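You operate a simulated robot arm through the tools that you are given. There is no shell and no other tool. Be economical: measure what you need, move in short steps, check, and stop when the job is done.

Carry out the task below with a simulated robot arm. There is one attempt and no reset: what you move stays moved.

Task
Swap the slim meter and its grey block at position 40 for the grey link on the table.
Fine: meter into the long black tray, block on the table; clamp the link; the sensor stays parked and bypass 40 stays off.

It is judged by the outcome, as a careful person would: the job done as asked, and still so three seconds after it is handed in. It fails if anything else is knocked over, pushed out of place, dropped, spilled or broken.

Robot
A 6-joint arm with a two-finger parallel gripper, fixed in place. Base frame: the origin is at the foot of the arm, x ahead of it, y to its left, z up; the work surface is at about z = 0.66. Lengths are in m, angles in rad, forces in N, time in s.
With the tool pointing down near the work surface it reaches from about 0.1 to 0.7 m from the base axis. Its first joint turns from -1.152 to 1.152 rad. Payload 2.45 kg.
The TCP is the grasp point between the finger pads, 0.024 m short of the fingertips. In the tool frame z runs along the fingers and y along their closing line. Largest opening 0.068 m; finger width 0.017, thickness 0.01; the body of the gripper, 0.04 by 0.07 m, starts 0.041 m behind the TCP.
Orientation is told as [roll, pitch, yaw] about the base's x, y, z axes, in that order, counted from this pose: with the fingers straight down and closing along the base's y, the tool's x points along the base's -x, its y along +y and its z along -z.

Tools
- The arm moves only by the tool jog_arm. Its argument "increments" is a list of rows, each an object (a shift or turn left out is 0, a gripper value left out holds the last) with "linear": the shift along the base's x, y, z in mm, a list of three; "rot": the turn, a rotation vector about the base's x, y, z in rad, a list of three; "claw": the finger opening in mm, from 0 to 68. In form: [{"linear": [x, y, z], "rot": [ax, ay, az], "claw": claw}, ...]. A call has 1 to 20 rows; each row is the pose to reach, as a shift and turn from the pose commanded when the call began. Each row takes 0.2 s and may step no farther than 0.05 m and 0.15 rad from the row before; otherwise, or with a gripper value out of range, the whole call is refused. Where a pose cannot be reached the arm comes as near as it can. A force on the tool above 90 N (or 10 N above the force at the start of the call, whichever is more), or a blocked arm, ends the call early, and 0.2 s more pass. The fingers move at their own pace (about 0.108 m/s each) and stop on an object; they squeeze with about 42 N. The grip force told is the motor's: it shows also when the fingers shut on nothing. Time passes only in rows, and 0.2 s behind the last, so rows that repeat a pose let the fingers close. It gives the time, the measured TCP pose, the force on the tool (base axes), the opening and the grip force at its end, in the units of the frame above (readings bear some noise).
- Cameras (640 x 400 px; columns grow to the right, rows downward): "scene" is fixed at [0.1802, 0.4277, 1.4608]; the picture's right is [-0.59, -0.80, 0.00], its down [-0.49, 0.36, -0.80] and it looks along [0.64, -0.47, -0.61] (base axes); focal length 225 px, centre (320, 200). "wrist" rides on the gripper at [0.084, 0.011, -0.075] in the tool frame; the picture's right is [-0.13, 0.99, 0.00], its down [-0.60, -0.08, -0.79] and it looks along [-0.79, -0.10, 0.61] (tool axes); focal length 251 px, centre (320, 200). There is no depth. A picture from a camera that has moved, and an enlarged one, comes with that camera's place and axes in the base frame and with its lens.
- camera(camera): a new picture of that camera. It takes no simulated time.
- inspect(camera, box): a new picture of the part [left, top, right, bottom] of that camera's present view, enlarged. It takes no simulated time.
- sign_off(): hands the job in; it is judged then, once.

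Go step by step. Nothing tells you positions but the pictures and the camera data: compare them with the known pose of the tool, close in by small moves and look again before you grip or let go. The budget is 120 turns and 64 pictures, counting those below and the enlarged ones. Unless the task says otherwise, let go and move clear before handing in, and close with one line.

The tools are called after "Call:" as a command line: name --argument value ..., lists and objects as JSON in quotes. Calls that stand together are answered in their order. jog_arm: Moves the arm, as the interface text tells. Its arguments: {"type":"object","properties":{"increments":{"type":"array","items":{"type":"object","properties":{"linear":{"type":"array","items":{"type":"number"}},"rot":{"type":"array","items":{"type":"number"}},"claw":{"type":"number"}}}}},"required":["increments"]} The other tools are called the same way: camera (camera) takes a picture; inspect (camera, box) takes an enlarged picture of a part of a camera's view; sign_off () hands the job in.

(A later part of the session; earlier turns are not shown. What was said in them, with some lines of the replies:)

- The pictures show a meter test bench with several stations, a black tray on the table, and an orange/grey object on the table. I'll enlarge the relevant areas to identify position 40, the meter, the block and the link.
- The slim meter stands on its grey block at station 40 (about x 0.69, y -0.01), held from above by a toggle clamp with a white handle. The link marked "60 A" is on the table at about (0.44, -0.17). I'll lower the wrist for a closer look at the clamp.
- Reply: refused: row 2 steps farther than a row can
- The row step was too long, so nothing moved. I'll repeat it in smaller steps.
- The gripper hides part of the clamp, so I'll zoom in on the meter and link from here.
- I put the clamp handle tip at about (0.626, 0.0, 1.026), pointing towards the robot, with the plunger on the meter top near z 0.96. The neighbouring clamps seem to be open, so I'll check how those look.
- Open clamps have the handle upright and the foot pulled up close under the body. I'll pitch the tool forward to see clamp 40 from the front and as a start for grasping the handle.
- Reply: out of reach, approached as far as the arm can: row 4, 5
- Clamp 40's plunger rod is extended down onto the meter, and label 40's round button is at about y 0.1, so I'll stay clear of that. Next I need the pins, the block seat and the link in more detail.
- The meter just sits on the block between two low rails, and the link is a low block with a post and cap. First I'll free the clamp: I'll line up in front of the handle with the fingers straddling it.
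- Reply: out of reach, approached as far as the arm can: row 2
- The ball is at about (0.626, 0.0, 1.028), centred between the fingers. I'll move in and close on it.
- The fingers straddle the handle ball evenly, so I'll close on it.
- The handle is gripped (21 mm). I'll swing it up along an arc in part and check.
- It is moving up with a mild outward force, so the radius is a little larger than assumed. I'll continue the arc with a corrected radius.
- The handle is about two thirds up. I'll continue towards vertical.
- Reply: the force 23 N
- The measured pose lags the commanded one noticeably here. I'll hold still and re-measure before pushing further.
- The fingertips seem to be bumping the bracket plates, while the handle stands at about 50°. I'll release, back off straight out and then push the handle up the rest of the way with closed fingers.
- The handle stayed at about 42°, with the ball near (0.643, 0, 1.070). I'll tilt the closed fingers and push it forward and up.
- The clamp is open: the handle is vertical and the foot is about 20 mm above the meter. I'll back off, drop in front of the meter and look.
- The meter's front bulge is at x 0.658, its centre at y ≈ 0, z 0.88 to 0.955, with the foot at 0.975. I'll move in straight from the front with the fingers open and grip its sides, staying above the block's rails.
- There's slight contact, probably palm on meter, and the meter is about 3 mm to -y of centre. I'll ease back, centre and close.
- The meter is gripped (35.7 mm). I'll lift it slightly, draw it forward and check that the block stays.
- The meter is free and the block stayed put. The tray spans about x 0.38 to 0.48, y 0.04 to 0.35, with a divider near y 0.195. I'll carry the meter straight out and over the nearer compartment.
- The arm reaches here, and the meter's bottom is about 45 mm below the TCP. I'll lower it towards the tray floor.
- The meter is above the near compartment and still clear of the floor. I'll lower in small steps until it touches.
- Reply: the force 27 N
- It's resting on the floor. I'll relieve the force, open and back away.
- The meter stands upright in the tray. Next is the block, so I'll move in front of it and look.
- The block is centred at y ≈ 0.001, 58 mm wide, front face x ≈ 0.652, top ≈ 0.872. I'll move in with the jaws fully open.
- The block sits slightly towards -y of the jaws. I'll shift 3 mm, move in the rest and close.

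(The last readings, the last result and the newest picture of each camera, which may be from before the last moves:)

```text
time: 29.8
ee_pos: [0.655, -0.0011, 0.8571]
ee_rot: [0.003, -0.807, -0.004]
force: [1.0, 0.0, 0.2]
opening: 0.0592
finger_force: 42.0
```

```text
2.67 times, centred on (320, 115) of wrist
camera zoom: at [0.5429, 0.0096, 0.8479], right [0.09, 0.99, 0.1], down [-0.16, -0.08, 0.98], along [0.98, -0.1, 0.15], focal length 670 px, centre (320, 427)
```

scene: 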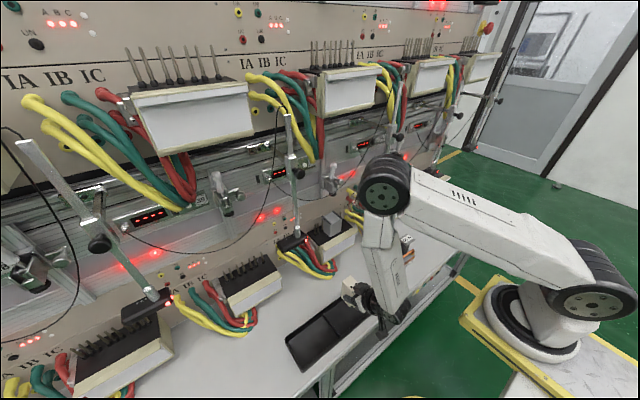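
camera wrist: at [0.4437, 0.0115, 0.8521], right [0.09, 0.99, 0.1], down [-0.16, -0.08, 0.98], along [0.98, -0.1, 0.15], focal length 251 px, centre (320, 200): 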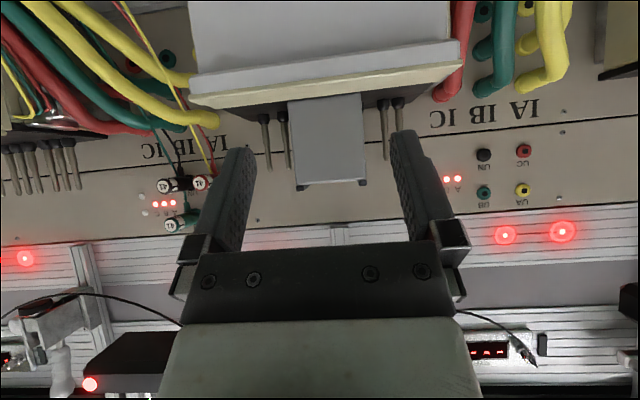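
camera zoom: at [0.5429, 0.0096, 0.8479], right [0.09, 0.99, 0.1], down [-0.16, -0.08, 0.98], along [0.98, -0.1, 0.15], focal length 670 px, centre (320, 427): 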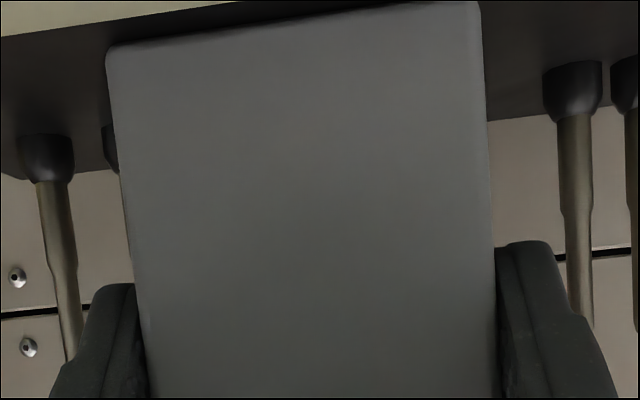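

The block is gripped (59 mm). I'll lift straight up.

Call:
jog_arm --increments '[{"linear": [0, 0, 5], "claw": 48}, {"linear": [0, 0, 12]}, {"linear": [0, 0, 20]}, {"linear": [0, 0, 30]}, {"linear": [0, 0, 42]}, {"linear": [0, 0, 55]}, {"linear": [0, 0, 66]}, {"linear": [0, 0, 66]}]'

Call:
inspect --camera "scene" --box '[290, 170, 390, 250]'

Call:
camera --camera "wrist"

```text
time: 31.6
ee_pos: [0.6541, -0.0012, 0.9225]
ee_rot: [0.003, -0.808, -0.004]
force: [-0.3, 0.4, -1.9]
opening: 0.0597
finger_force: 42.1
```

```text
5.00 times, centred on (340, 210) of scene
camera zoom: at [0.1802, 0.4277, 1.4608], right [-0.59, -0.8, 0.0], down [-0.49, 0.36, -0.8], along [0.64, -0.47, -0.61], focal length 1123 px, centre (220, 150)
```

zoom: 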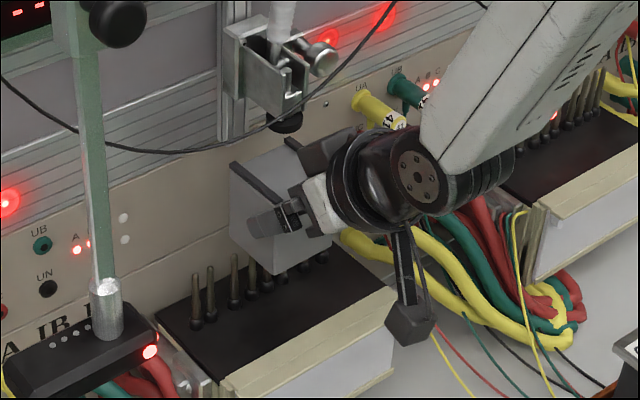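

```text
18 pictures are left
camera wrist: at [0.5424, 0.0093, 0.9137], right [0.09, 0.99, 0.1], down [-0.16, -0.08, 0.98], along [0.98, -0.1, 0.15], focal length 251 px, centre (320, 200)
```

wrist: 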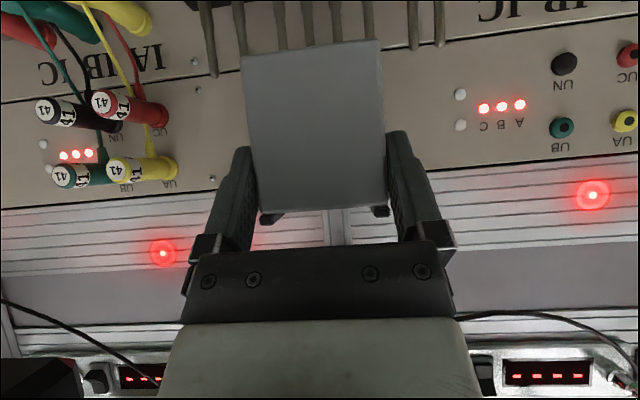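

The block is off; eight pins are visible and the middle four carried the block. I'll lift a bit more, carry it back and set it on the free table between tray and link.

Call:
jog_arm --increments '[{"linear": [0, 0, 12], "claw": 48}, {"linear": [-40, 0, 13]}, {"linear": [-85, 0, 13]}, {"linear": [-130, -5, 10]}, {"linear": [-170, -15, 0]}, {"linear": [-205, -25, -30]}, {"linear": [-222, -29, -70]}, {"linear": [-224, -29, -115]}, {"linear": [-224, -29, -155]}, {"linear": [-224, -29, -185]}, {"linear": [-224, -29, -192]}, {"linear": [-224, -29, -192]}]'

Call:
inspect --camera "scene" --box '[310, 210, 450, 330]'

```text
time: 34.2
ee_pos: [0.4317, -0.0311, 0.7312]
ee_rot: [0.006, -0.807, -0.004]
force: [0.4, -0.1, -1.1]
opening: 0.0597
finger_force: 41.9
```

```text
3.33 times, centred on (380, 270) of scene
camera zoom: at [0.1802, 0.4277, 1.4608], right [-0.59, -0.8, 0.0], down [-0.49, 0.36, -0.8], along [0.64, -0.47, -0.61], focal length 749 px, centre (120, -33)
```

zoom: 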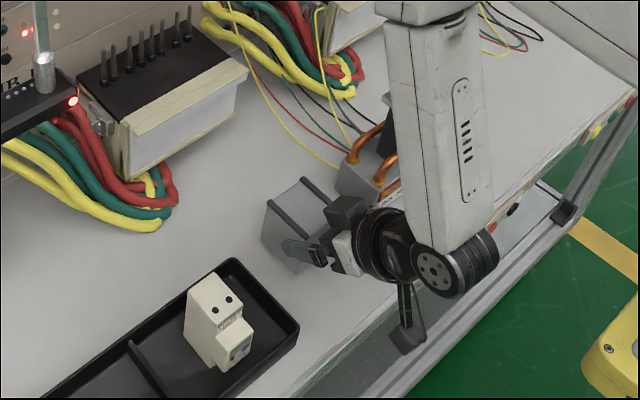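

The block is clear of the link and tray. I'll lower to contact.

Call:
jog_arm --increments '[{"linear": [0, 0, -7], "claw": 48}, {"linear": [0, 0, -11]}, {"linear": [0, 0, -14]}, {"linear": [0, 0, -14]}]'

```text
time: 35.2
ee_pos: [0.4315, -0.0301, 0.7163]
ee_rot: [0.004, -0.811, -0.003]
force: [-0.1, 0.0, 1.2]
opening: 0.0596
finger_force: 41.7
```

Call:
jog_arm --increments '[{"linear": [0, 0, -2], "claw": 48}, {"linear": [0, 0, -4]}, {"linear": [0, 0, -4]}]'

```text
time: 36.0
ee_pos: [0.4321, -0.0304, 0.714]
ee_rot: [0.005, -0.816, -0.001]
force: [-2.7, 3.3, 36.0]
opening: 0.0596
finger_force: 41.7
```

The block is down. I'll release, retreat and turn the tool downward to look at the link.

Call:
jog_arm --increments '[{"linear": [0, 0, 3], "claw": 48}, {"linear": [0, 0, 3], "claw": 68}, {"linear": [0, 0, 3], "claw": 68}, {"linear": [-4, 0, 12], "claw": 68}, {"linear": [-12, 0, 30]}, {"linear": [-15, 0, 65]}, {"linear": [-15, 0, 110], "rot": [0, 0.13, 0]}, {"linear": [-15, 0, 155], "rot": [0, 0.27, 0]}, {"linear": [-15, -30, 190], "rot": [0, 0.4, 0]}, {"linear": [-15, -60, 225], "rot": [0, 0.54, 0]}, {"linear": [-15, -90, 260], "rot": [0, 0.68, 0]}, {"linear": [-15, -120, 290], "rot": [0, 0.81, 0]}, {"linear": [-15, -120, 290], "rot": [0, 0.81, 0]}]'

Call:
camera --camera "wrist"

Call:
inspect --camera "scene" --box '[320, 220, 440, 320]'

```text
time: 38.8
ee_pos: [0.4374, -0.1218, 0.9696]
ee_rot: [0.311, -0.202, -0.464]
force: [-1.5, -0.2, -0.5]
opening: 0.0681
finger_force: 0.1
out of reach, approached as far as the arm can: row 10, 11, 12, 13
```

```text
16 pictures are left
camera wrist: at [0.3446, -0.0889, 1.0266], right [0.48, 0.81, 0.32], down [0.26, -0.48, 0.84], along [0.84, -0.32, -0.44], focal length 251 px, centre (320, 200)
```

wrist: 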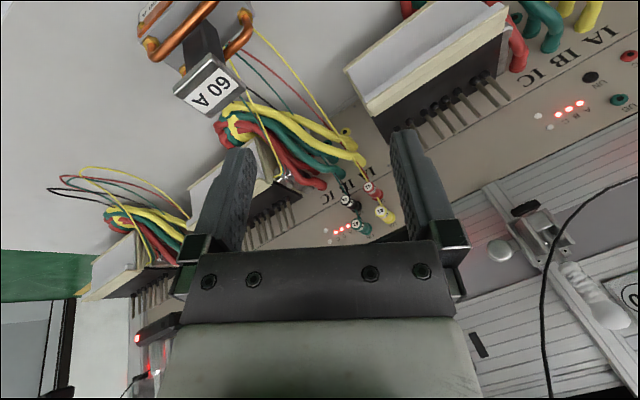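

```text
4.00 times, centred on (380, 270) of scene
camera zoom: at [0.1802, 0.4277, 1.4608], right [-0.59, -0.8, 0.0], down [-0.49, 0.36, -0.8], along [0.64, -0.47, -0.61], focal length 898 px, centre (80, -80)
```

zoom: 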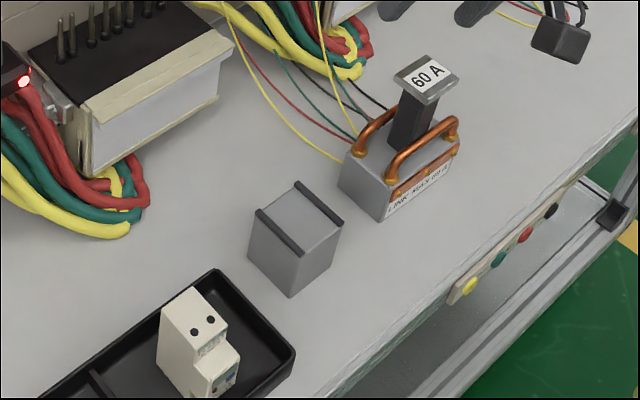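

The link is square to the bench: roughly x 0.43 to 0.486, y -0.14 to -0.24, its cap top near z 0.82. The wrist got skewed at the reach limit, so I'll bring it back to a straight forward-tilted pose in front of the link.

Call:
jog_arm --increments '[{"linear": [-10, 0, 0], "rot": [-0.071, -0.102, 0.046], "claw": 50}, {"linear": [-25, -15, 0], "rot": [-0.141, -0.205, 0.092]}, {"linear": [-40, -35, -10], "rot": [-0.212, -0.307, 0.1385]}, {"linear": [-50, -55, -30], "rot": [-0.283, -0.409, 0.185]}, {"linear": [-52, -68, -60], "rot": [-0.353, -0.512, 0.231]}, {"linear": [-52, -68, -100], "rot": [-0.424, -0.614, 0.277]}, {"linear": [-52, -68, -140], "rot": [-0.424, -0.614, 0.277]}, {"linear": [-52, -68, -170], "rot": [-0.424, -0.614, 0.277]}, {"linear": [-52, -68, -170], "rot": [-0.424, -0.614, 0.277]}]'

Call:
camera --camera "wrist"

```text
time: 40.8
ee_pos: [0.3468, -0.2086, 0.7907]
ee_rot: [-0.511, -0.587, 0.489]
force: [-0.1, 0.5, -0.7]
opening: 0.0499
finger_force: 0.0
out of reach, approached as far as the arm can: row 2, 3
```

```text
14 pictures are left
camera wrist: at [0.2329, -0.2169, 0.7941], right [-0.07, 0.94, -0.33], down [-0.06, 0.33, 0.94], along [1.0, 0.09, 0.04], focal length 251 px, centre (320, 200)
```

wrist: 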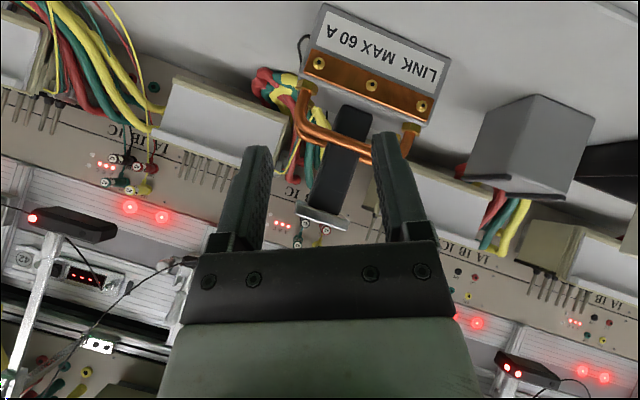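

The link front is about 108 mm wide, the post near (0.458, -0.19). The tool is still skewed, so I'll correct it to a clean forward tilt in front of the link.

Call:
jog_arm --increments '[{"linear": [0, 0, 0], "rot": [0.1114, -0.0757, -0.0276], "claw": 50}, {"linear": [4, 5, 0], "rot": [0.2228, -0.1514, -0.0552]}, {"linear": [8, 12, 0], "rot": [0.3341, -0.227, -0.0828]}, {"linear": [14, 20, 0], "rot": [0.4455, -0.3027, -0.1104]}, {"linear": [18, 20, -8], "rot": [0.4455, -0.3027, -0.1104]}, {"linear": [18, 20, -8], "rot": [0.4455, -0.3027, -0.1104]}]'

Call:
camera --camera "wrist"

```text
time: 42.2
ee_pos: [0.3629, -0.1893, 0.7831]
ee_rot: [0.005, -1.001, -0.004]
force: [-0.7, 0.3, -0.2]
opening: 0.0503
finger_force: 0.1
```

```text
13 pictures are left
camera wrist: at [0.2545, -0.1782, 0.7528], right [0.07, 0.99, 0.11], down [-0.34, -0.08, 0.94], along [0.94, -0.1, 0.33], focal length 251 px, centre (320, 200)
```

wrist: 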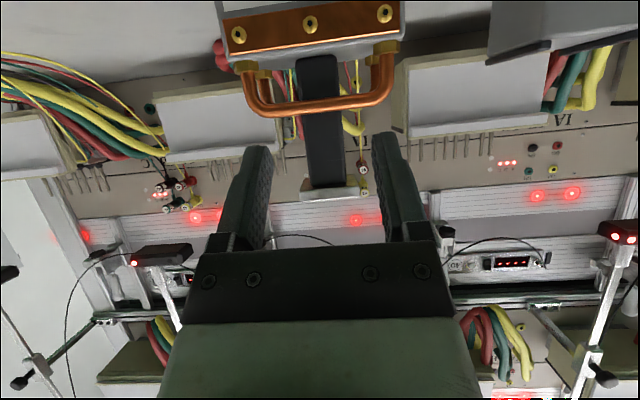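

The post is centred at y ≈ -0.192 with about 50 mm free between the jumpers (0.754) and the cap (0.806). I'll flatten the tool a little more and slide the fingers around the post.

Call:
jog_arm --increments '[{"linear": [8, -1, 0], "rot": [0, -0.13, 0], "claw": 50}, {"linear": [18, -2, -2], "rot": [0, -0.25, 0]}, {"linear": [40, -3, -2], "rot": [0, -0.25, 0]}, {"linear": [65, -3, -2], "rot": [0, -0.25, 0]}, {"linear": [80, -3, -2], "rot": [0, -0.25, 0]}, {"linear": [89, -3, -2], "rot": [0, -0.25, 0]}, {"linear": [89, -3, -2], "rot": [0, -0.25, 0]}]'

Call:
camera --camera "wrist"

```text
time: 43.8
ee_pos: [0.4528, -0.1939, 0.7821]
ee_rot: [0.006, -1.251, -0.006]
force: [-0.8, -0.1, 0.1]
opening: 0.0499
finger_force: 0.1
```

```text
12 pictures are left
camera wrist: at [0.3547, -0.1817, 0.725], right [0.04, 0.99, 0.12], down [-0.56, -0.08, 0.82], along [0.83, -0.1, 0.56], focal length 251 px, centre (320, 200)
```

wrist: 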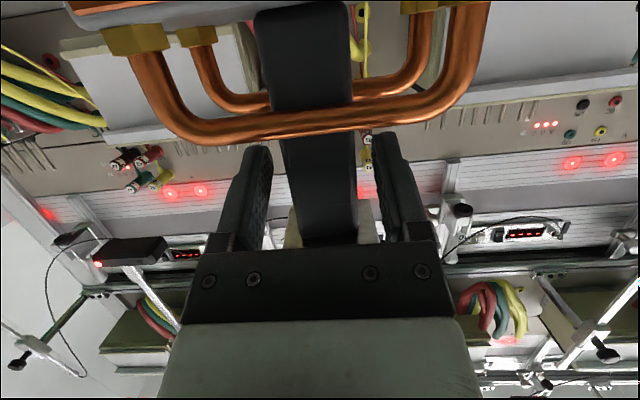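

The post is between the fingers and clear of jumpers and cap. I'll close and lift the link.

Call:
jog_arm --increments '[{"claw": 18}, {"claw": 18}, {"claw": 18}, {"linear": [0, 0, 6], "claw": 18}, {"linear": [0, 0, 25]}, {"linear": [0, 0, 60]}, {"linear": [10, 10, 100]}, {"linear": [20, 25, 140]}, {"linear": [20, 25, 140]}]'

Call:
inspect --camera "scene" --box '[330, 180, 430, 280]'

```text
time: 45.8
ee_pos: [0.4713, -0.1669, 0.9212]
ee_rot: [0.006, -1.252, -0.006]
force: [-0.1, 0.5, -3.9]
opening: 0.0301
finger_force: 42.3
```

```text
4.00 times, centred on (380, 230) of scene
camera zoom: at [0.1802, 0.4277, 1.4608], right [-0.59, -0.8, 0.0], down [-0.49, 0.36, -0.8], along [0.64, -0.47, -0.61], focal length 898 px, centre (80, 80)
```

zoom: 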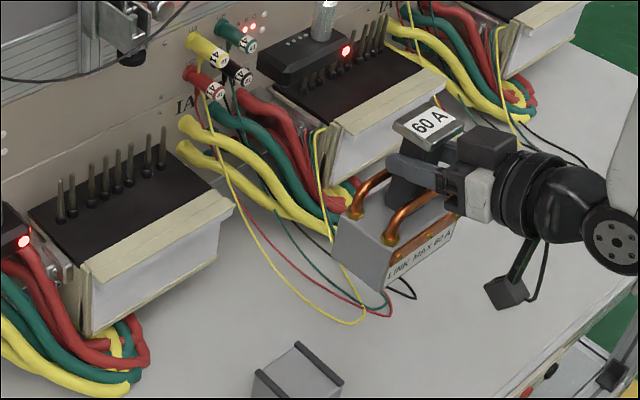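

The link is held level. Its seating height needs checking against the pins (tips ≈ 0.857) and the open foot (≈ 0.977), so I want to see its underside. I'll raise it and roll it towards the scene camera.

Call:
jog_arm --increments '[{"linear": [0, 20, 30], "claw": 18}, {"linear": [0, 40, 60], "rot": [0.1329, 0, -0.0441]}, {"linear": [0, 60, 80], "rot": [0.2658, 0, -0.0882]}, {"linear": [0, 60, 80], "rot": [0.3987, 0, -0.1323]}, {"linear": [0, 60, 80], "rot": [0.5316, 0, -0.1764]}, {"linear": [0, 60, 80], "rot": [0.6645, 0, -0.2205]}, {"linear": [0, 60, 80], "rot": [0.7974, 0, -0.2646]}, {"linear": [0, 60, 80], "rot": [0.9303, 0, -0.3087]}, {"linear": [0, 60, 80], "rot": [1.0632, 0, -0.3528]}, {"linear": [0, 60, 80], "rot": [1.1961, 0, -0.3969]}, {"linear": [0, 60, 80], "rot": [1.1961, 0, -0.3969]}]'

Call:
inspect --camera "scene" --box '[310, 150, 430, 270]'

```text
time: 48.2
ee_pos: [0.4732, -0.1071, 0.9997]
ee_rot: [1.238, -0.291, -1.47]
force: [-0.1, 0.1, -3.6]
opening: 0.0296
finger_force: 42.8
```

```text
3.33 times, centred on (370, 210) of scene
camera zoom: at [0.1802, 0.4277, 1.4608], right [-0.59, -0.8, 0.0], down [-0.49, 0.36, -0.8], along [0.64, -0.47, -0.61], focal length 749 px, centre (153, 167)
```

zoom: 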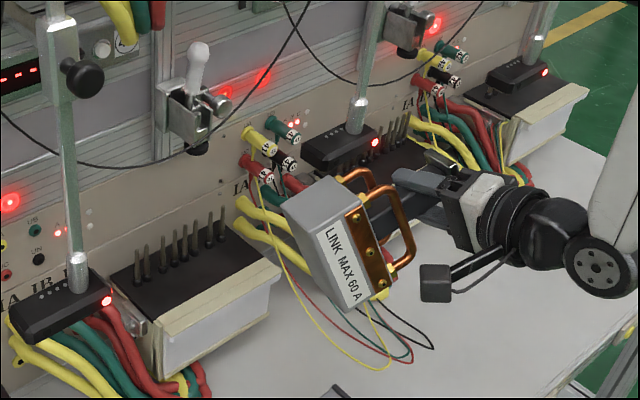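

The left-hand face of the link is its underside. I'll enlarge it.

Call:
inspect --camera "scene" --box '[356, 178, 392, 212]'

```text
11.76 times, centred on (374, 195) of scene
camera zoom: at [0.1802, 0.4277, 1.4608], right [-0.59, -0.8, 0.0], down [-0.49, 0.36, -0.8], along [0.64, -0.47, -0.61], focal length 2642 px, centre (-315, 259)
```

zoom: 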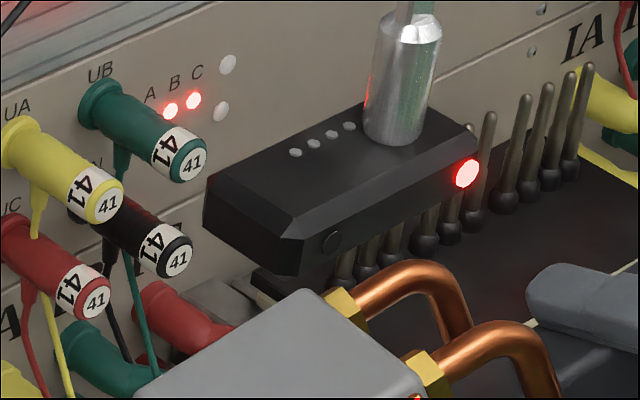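

I missed the spot; one more enlargement on the link itself.

Call:
inspect --camera "scene" --box '[352, 202, 400, 246]'

```text
9.09 times, centred on (376, 224) of scene
camera zoom: at [0.1802, 0.4277, 1.4608], right [-0.59, -0.8, 0.0], down [-0.49, 0.36, -0.8], along [0.64, -0.47, -0.61], focal length 2042 px, centre (-189, -18)
```

zoom: 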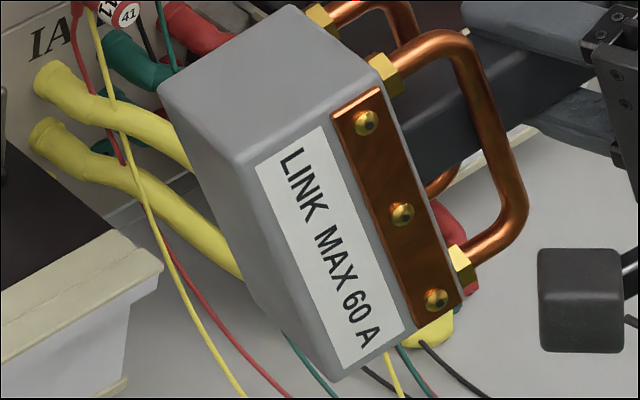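

The underside is still nearly edge-on. I'll roll further to actually see it.

Call:
jog_arm --increments '[{"linear": [0, 0, 0], "rot": [0.1329, 0, -0.0441], "claw": 18}, {"linear": [0, 0, 0], "rot": [0.2658, 0, -0.0882]}, {"linear": [0, 0, 0], "rot": [0.3987, 0, -0.1323]}, {"linear": [0, 0, 0], "rot": [0.5316, 0, -0.1764]}, {"linear": [0, 0, 0], "rot": [0.6645, 0, -0.2205]}, {"linear": [0, 0, 0], "rot": [0.6645, 0, -0.2205]}]'

Call:
inspect --camera "scene" --box '[350, 196, 400, 240]'

```text
time: 49.6
ee_pos: [0.4729, -0.1079, 1.0009]
ee_rot: [1.226, 0.372, -1.702]
force: [0.1, 0.0, -3.8]
opening: 0.0296
finger_force: 42.1
```

```text
9.09 times, centred on (375, 218) of scene
camera zoom: at [0.1802, 0.4277, 1.4608], right [-0.59, -0.8, 0.0], down [-0.49, 0.36, -0.8], along [0.64, -0.47, -0.61], focal length 2042 px, centre (-180, 36)
```

zoom: 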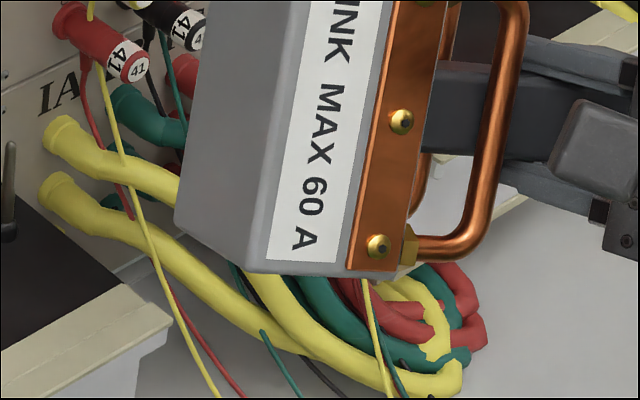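

The underside is plain with no visible sockets. I'll roll the link back level and bring it in front of station 40, with its bottom just above the terminal top.

Call:
jog_arm --increments '[{"rot": [-0.1329, 0, 0.0441], "claw": 18}, {"rot": [-0.2658, 0, 0.0882]}, {"rot": [-0.3987, 0, 0.1323]}, {"rot": [-0.5316, 0, 0.1764]}, {"rot": [-0.6645, 0, 0.2205]}, {"rot": [-0.7974, 0, 0.2646]}, {"rot": [-0.9303, 0, 0.3087]}, {"rot": [-1.0632, 0, 0.3528]}, {"rot": [-1.1961, 0, 0.3969]}, {"rot": [-1.329, 0, 0.441]}, {"rot": [-1.4619, 0, 0.4851]}, {"rot": [-1.5948, 0, 0.5292]}, {"rot": [-1.7277, 0, 0.5733]}, {"rot": [-1.8606, 0, 0.6174]}, {"linear": [15, 30, 0], "rot": [-1.8606, 0, 0.6174]}, {"linear": [30, 65, -10], "rot": [-1.8606, 0, 0.6174]}, {"linear": [50, 95, -30], "rot": [-1.8606, 0, 0.6174]}, {"linear": [70, 107, -50], "rot": [-1.8606, 0, 0.6174]}, {"linear": [80, 107, -62], "rot": [-1.8606, 0, 0.6174]}, {"linear": [80, 107, -62], "rot": [-1.8606, 0, 0.6174]}]'

Call:
inspect --camera "scene" --box '[290, 160, 410, 260]'

```text
time: 53.8
ee_pos: [0.5528, 0.0008, 0.9386]
ee_rot: [0.006, -1.253, -0.004]
force: [-0.3, 0.3, -2.9]
opening: 0.03
finger_force: 42.4
```

```text
4.00 times, centred on (350, 210) of scene
camera zoom: at [0.1802, 0.4277, 1.4608], right [-0.59, -0.8, 0.0], down [-0.49, 0.36, -0.8], along [0.64, -0.47, -0.61], focal length 898 px, centre (200, 160)
```

zoom: 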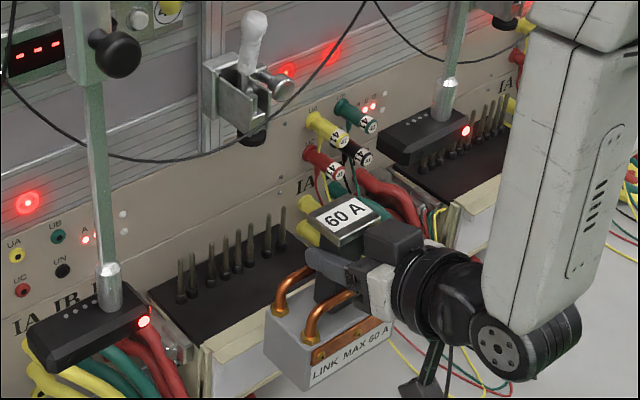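

Looking back at the pictures, the pins stand behind where the block stood (its rear face against them), so the link only has to stand in the same place under the foot. I'll slide it in just above the terminal top.

Call:
jog_arm --increments '[{"linear": [25, -1, -3], "claw": 18}, {"linear": [50, -2, -7]}, {"linear": [75, -2, -8]}, {"linear": [95, -2, -8]}, {"linear": [105, -2, -8]}, {"linear": [105, -2, -8]}]'

Call:
inspect --camera "scene" --box '[310, 170, 380, 240]'

```text
time: 55.2
ee_pos: [0.6574, 0.0, 0.9303]
ee_rot: [0.004, -1.251, -0.005]
force: [0.1, 0.4, -3.4]
opening: 0.0298
finger_force: 42.0
```

```text
5.71 times, centred on (345, 205) of scene
camera zoom: at [0.1803, 0.4277, 1.4608], right [-0.59, -0.8, 0.0], down [-0.49, 0.36, -0.8], along [0.64, -0.47, -0.61], focal length 1284 px, centre (177, 171)
```

zoom: 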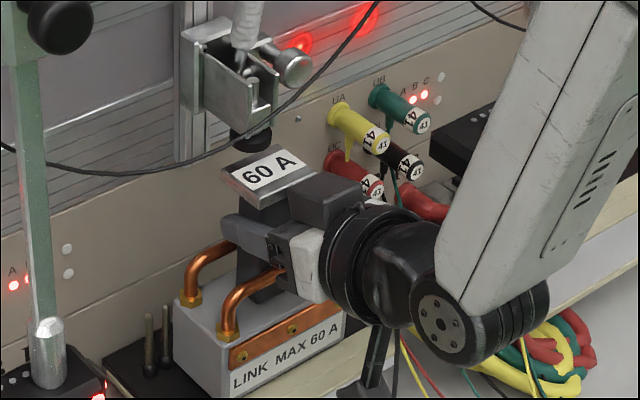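

The cap is just in front of the foot and slightly below it. I'll lower a touch and continue in small steps.

Call:
jog_arm --increments '[{"linear": [0, 0, -3], "claw": 18}, {"linear": [5, -1, -4]}, {"linear": [10, -1, -4]}, {"linear": [14, -1, -4]}, {"linear": [14, -1, -4]}]'

```text
time: 56.4
ee_pos: [0.6714, -0.0029, 0.9264]
ee_rot: [0.005, -1.251, -0.005]
force: [0.2, 0.0, -3.3]
opening: 0.0296
finger_force: 41.7
```

Call:
jog_arm --increments '[{"linear": [3, 1, 0], "claw": 18}, {"linear": [3, 1, -2]}, {"linear": [3, 1, -4]}, {"linear": [3, 1, -4]}]'

Call:
inspect --camera "scene" --box '[310, 170, 380, 240]'

```text
time: 57.4
ee_pos: [0.6735, -0.0022, 0.9231]
ee_rot: [0.005, -1.25, -0.005]
force: [0.4, 0.0, -4.8]
opening: 0.0297
finger_force: 41.5
```

```text
5.71 times, centred on (345, 205) of scene
camera zoom: at [0.1803, 0.4277, 1.4608], right [-0.59, -0.8, 0.0], down [-0.49, 0.36, -0.8], along [0.64, -0.47, -0.61], focal length 1284 px, centre (177, 171)
```

zoom: 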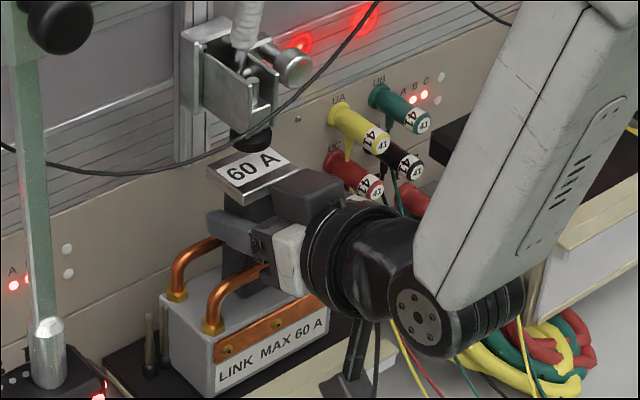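

The foot sits over the rear part of the cap, so I'll push the link gently further towards the pins until it meets them.

Call:
jog_arm --increments '[{"linear": [2, 0.5, 0], "claw": 18}, {"linear": [4, 0.5, 0]}, {"linear": [6, 0.5, 0]}, {"linear": [6, 0.5, 0]}]'

```text
time: 58.4
ee_pos: [0.6789, -0.0021, 0.9227]
ee_rot: [0.007, -1.25, -0.004]
force: [-13.5, -1.5, -1.0]
opening: 0.0299
finger_force: 42.1
```

The link has met the pins. I'll ease off 1 mm and lower it onto the terminal top.

Call:
jog_arm --increments '[{"linear": [-1.5, 0.5, 0], "claw": 18}, {"linear": [-1.5, 0.5, -2]}, {"linear": [-1.5, 0.5, -3]}, {"linear": [-1.5, 0.5, -3]}]'

```text
time: 59.4
ee_pos: [0.6804, -0.0011, 0.9215]
ee_rot: [0.008, -1.257, -0.005]
force: [-14.1, -4.1, 13.8]
opening: 0.0298
finger_force: 41.7
```

It's seated with a light downward force. I'll release and back straight out.

Call:
jog_arm --increments '[{"linear": [0, 0, 1], "claw": 18}, {"linear": [0, 0, 1], "claw": 36}, {"linear": [0, 0, 1], "claw": 50}, {"linear": [0, 0, 1], "claw": 50}, {"linear": [-15, 0, 1]}, {"linear": [-45, 0, 1]}, {"linear": [-85, 0, 3]}, {"linear": [-115, 0, 10]}, {"linear": [-115, 0, 10]}]'

Call:
inspect --camera "scene" --box '[310, 160, 380, 230]'

```text
time: 61.4
ee_pos: [0.5641, -0.0016, 0.9298]
ee_rot: [0.004, -1.251, -0.006]
force: [0.1, -1.1, -0.4]
opening: 0.0502
finger_force: 0.2
```

```text
5.71 times, centred on (345, 195) of scene
camera zoom: at [0.1802, 0.4277, 1.4608], right [-0.59, -0.8, 0.0], down [-0.49, 0.36, -0.8], along [0.64, -0.47, -0.61], focal length 1284 px, centre (177, 229)
```

zoom: 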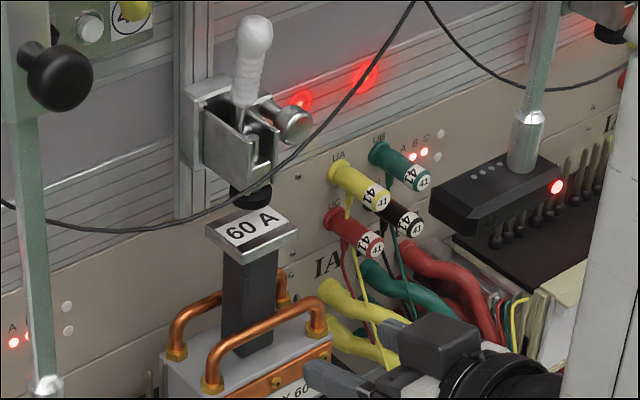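

The link stands square under the foot. To clamp it, I'll come in from the front above, grip the upright handle's ball and swing it down along the same arc.

Call:
jog_arm --increments '[{"linear": [-15, 0, 30], "rot": [0, 0.1, 0], "claw": 46}, {"linear": [-20, 1, 70], "rot": [0, 0.2, 0]}, {"linear": [-20, 1, 115], "rot": [0, 0.3, 0]}, {"linear": [-20, 1, 160], "rot": [0, 0.4, 0]}, {"linear": [-10, 1, 205], "rot": [0, 0.45, 0]}, {"linear": [15, 1, 235], "rot": [0, 0.45, 0]}, {"linear": [45, 1, 225], "rot": [0, 0.45, 0]}, {"linear": [75, 1, 205], "rot": [0, 0.45, 0]}, {"linear": [75, 1, 205], "rot": [0, 0.45, 0]}]'

Call:
camera --camera "wrist"

```text
time: 63.4
ee_pos: [0.6405, 0.0009, 1.1345]
ee_rot: [0.004, -0.801, -0.002]
force: [0.1, 0.6, -0.4]
opening: 0.0458
finger_force: 0.0
```

```text
2 pictures are left
camera wrist: at [0.5271, 0.0107, 1.1262], right [0.09, 0.99, 0.09], down [-0.15, -0.08, 0.99], along [0.98, -0.1, 0.14], focal length 251 px, centre (320, 200)
```

wrist: 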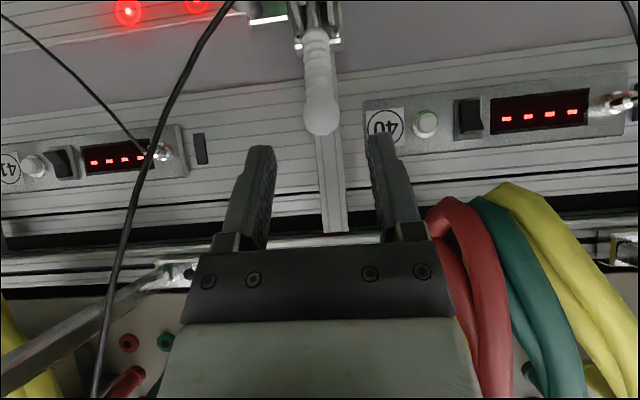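

The ball is at about (0.685, 0, 1.098), in line with the fingers. I'll move in, grip it and start swinging down.

Call:
jog_arm --increments '[{"linear": [15, -1, -11], "claw": 46}, {"linear": [28, -1, -21]}, {"linear": [38, -1, -29]}, {"linear": [38, -1, -29]}, {"linear": [38, -1, -29], "claw": 12}, {"linear": [38, -1, -29], "claw": 12}, {"linear": [38, -1, -29], "claw": 12}]'

```text
time: 65.0
ee_pos: [0.6777, 0.0, 1.1057]
ee_rot: [0.002, -0.801, -0.001]
force: [3.4, 10.1, -1.7]
opening: 0.0212
finger_force: 38.3
```

Call:
jog_arm --increments '[{"linear": [-7, 0, -2], "claw": 12}, {"linear": [-14, 0, -5]}, {"linear": [-20, 0, -8]}, {"linear": [-25, 0, -12]}, {"linear": [-30, 0, -16]}, {"linear": [-35, 0, -20]}, {"linear": [-39, 0, -25]}, {"linear": [-43, 0, -30]}, {"linear": [-43, 0, -30]}]'

```text
time: 67.0
ee_pos: [0.6332, -0.0018, 1.0764]
ee_rot: [0.004, -0.8, -0.003]
force: [-0.2, -1.3, -0.3]
opening: 0.0121
finger_force: 0.0
```

The fingers slipped off the ball; I had gripped it too near the tips. I'll open, come back in deeper so the ball sits in the middle of the pads, and grip again.

Call:
jog_arm --increments '[{"linear": [0, 0, 0], "claw": 46}, {"linear": [-5, 1, 10], "claw": 46}, {"linear": [-10, 2, 35]}, {"linear": [0, 2, 60]}, {"linear": [20, 2, 50]}, {"linear": [40, 2, 34]}, {"linear": [51, 2, 22]}, {"linear": [51, 2, 22]}, {"linear": [51, 2, 22], "claw": 12}, {"linear": [51, 2, 22], "claw": 12}, {"linear": [51, 2, 22], "claw": 12}]'

```text
time: 69.4
ee_pos: [0.6863, -0.0006, 1.0984]
ee_rot: [0.004, -0.801, -0.004]
force: [2.6, -2.3, -1.4]
opening: 0.0211
finger_force: 37.9
```

The ball is gripped again at full diameter. I'll swing in shorter stages and check the opening.

Call:
jog_arm --increments '[{"linear": [-4, 0, -1], "claw": 12}, {"linear": [-8, 0, -2.5]}, {"linear": [-12, 0, -4]}, {"linear": [-16, 0, -6]}, {"linear": [-20, 0, -8.5]}, {"linear": [-20, 0, -8.5]}]'

```text
time: 70.8
ee_pos: [0.6672, 0.0, 1.0929]
ee_rot: [0.003, -0.812, -0.004]
force: [4.7, -9.8, 20.0]
opening: 0.0208
finger_force: 38.5
```

Call:
jog_arm --increments '[{"linear": [-2, 0, 3], "claw": 12}, {"linear": [-6, 0, 1]}, {"linear": [-10, 0, -1.5]}, {"linear": [-14, 0, -4.5]}, {"linear": [-18, 0, -7.5]}, {"linear": [-21, 0, -10]}, {"linear": [-21, 0, -10]}]'

```text
time: 72.4
ee_pos: [0.645, 0.001, 1.0811]
ee_rot: [0.002, -0.807, -0.004]
force: [7.5, -10.2, 11.4]
opening: 0.0214
finger_force: 38.1
```

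Call:
jog_arm --increments '[{"linear": [-4, 0, -4], "claw": 12}, {"linear": [-7.5, 0, -8]}, {"linear": [-10.5, 0, -13]}, {"linear": [-13, 0, -18]}, {"linear": [-15, 0, -24]}, {"linear": [-16.5, 0, -30]}, {"linear": [-16.5, 0, -30]}]'

```text
time: 74.0
ee_pos: [0.6282, 0.0012, 1.0482]
ee_rot: [0.001, -0.803, -0.002]
force: [0.0, 0.3, 0.3]
opening: 0.012
finger_force: 0.1
```

It slipped again partway, but the handle should now be leaning towards the robot. I'll retreat, close the fingers, come above it and press the handle down instead.

Call:
jog_arm --increments '[{"linear": [-25, 0, 0], "claw": 12}, {"linear": [-60, -1, 5], "claw": 0}, {"linear": [-70, -1, 45], "rot": [0, 0.12, 0]}, {"linear": [-65, -1, 85], "rot": [0, 0.25, 0]}, {"linear": [-50, -1, 105], "rot": [0, 0.38, 0]}, {"linear": [-20, -1, 105], "rot": [0, 0.5, 0]}, {"linear": [2, -1, 100], "rot": [0, 0.5, 0]}, {"linear": [2, -1, 100], "rot": [0, 0.5, 0]}]'

Call:
inspect --camera "scene" --box '[310, 145, 380, 215]'

```text
time: 75.8
ee_pos: [0.621, 0.0004, 1.1531]
ee_rot: [0.001, -0.298, -0.003]
force: [-0.3, 0.9, -0.7]
opening: 0.0
finger_force: 23.8
```

```text
5.71 times, centred on (345, 180) of scene
camera zoom: at [0.1747, 0.4278, 1.4615], right [-0.59, -0.8, 0.0], down [-0.48, 0.36, -0.8], along [0.64, -0.47, -0.6], focal length 1284 px, centre (177, 314)
```

zoom: 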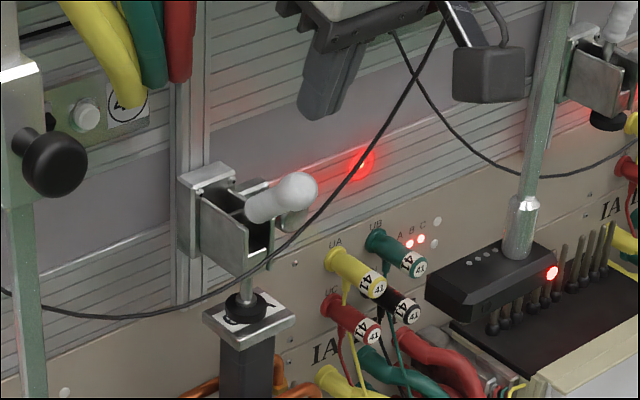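

The foot already rests on the cap and the handle is about 40° up, ball near (0.643, 0, 1.073). I'll press the ball down with the closed fingertips.

Call:
jog_arm --increments '[{"linear": [8, 0, -25], "claw": 0}, {"linear": [9, 0, -45]}, {"linear": [8, 0, -58]}, {"linear": [6, 0, -66]}, {"linear": [4, 0, -74]}, {"linear": [2, 0, -80]}, {"linear": [2, 0, -80]}]'

```text
time: 77.4
ee_pos: [0.6295, -0.0004, 1.0685]
ee_rot: [0.002, -0.3, -0.001]
force: [-0.1, -0.9, -0.2]
opening: 0.0
finger_force: 23.6
```

Call:
jog_arm --increments '[{"linear": [0, 0, -3], "claw": 0}, {"linear": [0, 0, -6]}, {"linear": [0, 0, -9]}, {"linear": [0, 0, -12]}, {"linear": [0, 0, -12]}]'

```text
time: 78.6
ee_pos: [0.6319, 0.0, 1.06]
ee_rot: [0.001, -0.309, -0.003]
force: [-21.2, -1.3, 39.0]
opening: 0.0
finger_force: 23.9
```

Contact is at the height the handle had when originally closed. A little more pressure will make sure it's fully home.

Call:
jog_arm --increments '[{"linear": [0, 0, -2], "claw": 0}, {"linear": [0, 0, -4]}, {"linear": [0, 0, -4]}]'

```text
time: 79.4
ee_pos: [0.632, -0.0003, 1.0606]
ee_rot: [0.001, -0.317, -0.002]
force: [-33.9, -1.8, 61.2]
opening: 0.0
finger_force: 23.4
```

It's at a firm stop. I'll lift off, move clear and take the last look.

Call:
jog_arm --increments '[{"linear": [0, 0, 10], "claw": 0}, {"linear": [-5, 0, 45]}, {"linear": [-25, 0, 85]}, {"linear": [-65, 0, 110]}, {"linear": [-105, 20, 130]}, {"linear": [-140, 50, 150]}, {"linear": [-160, 85, 170]}, {"linear": [-160, 110, 190]}, {"linear": [-160, 110, 190]}]'

Call:
inspect --camera "scene" --box '[270, 150, 430, 350]'

```text
refused: row 6 steps farther than a row can; nothing moved
```

```text
2.00 times, centred on (350, 250) of scene
camera zoom: at [0.1778, 0.4276, 1.4611], right [-0.59, -0.8, 0.0], down [-0.49, 0.36, -0.8], along [0.64, -0.47, -0.61], focal length 449 px, centre (260, 100)
```

zoom: 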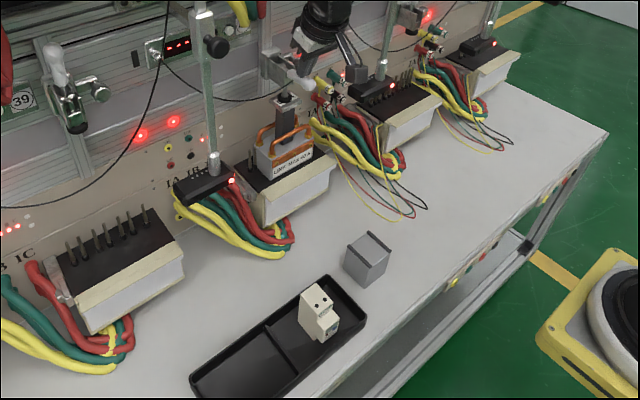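

The last picture shows the handle down with the foot on the link's cap, the meter upright in the tray, the block on the table and the sensor untouched. That retreat was refused, so I'll lift clear in smaller steps.

Call:
jog_arm --increments '[{"linear": [0, 0, 10], "claw": 0}, {"linear": [0, 0, 40]}, {"linear": [-15, 0, 75]}, {"linear": [-45, 0, 100]}, {"linear": [-80, 5, 120]}, {"linear": [-110, 20, 140]}, {"linear": [-130, 40, 160]}, {"linear": [-130, 40, 160]}]'

```text
time: 81.2
ee_pos: [0.5016, 0.0405, 1.2131]
ee_rot: [0.003, -0.301, -0.001]
force: [0.9, 0.3, 0.1]
opening: 0.0
finger_force: 23.5
```

The arm is clear and nothing else was disturbed, so I'm handing in.

Call:
sign_off

```text
The job is handed in.
```

The swap at position 40 is done: the link is in place and clamped, the meter is standing in the long black tray, and the grey block is on the table. I left the sensor and bypass 40 alone.
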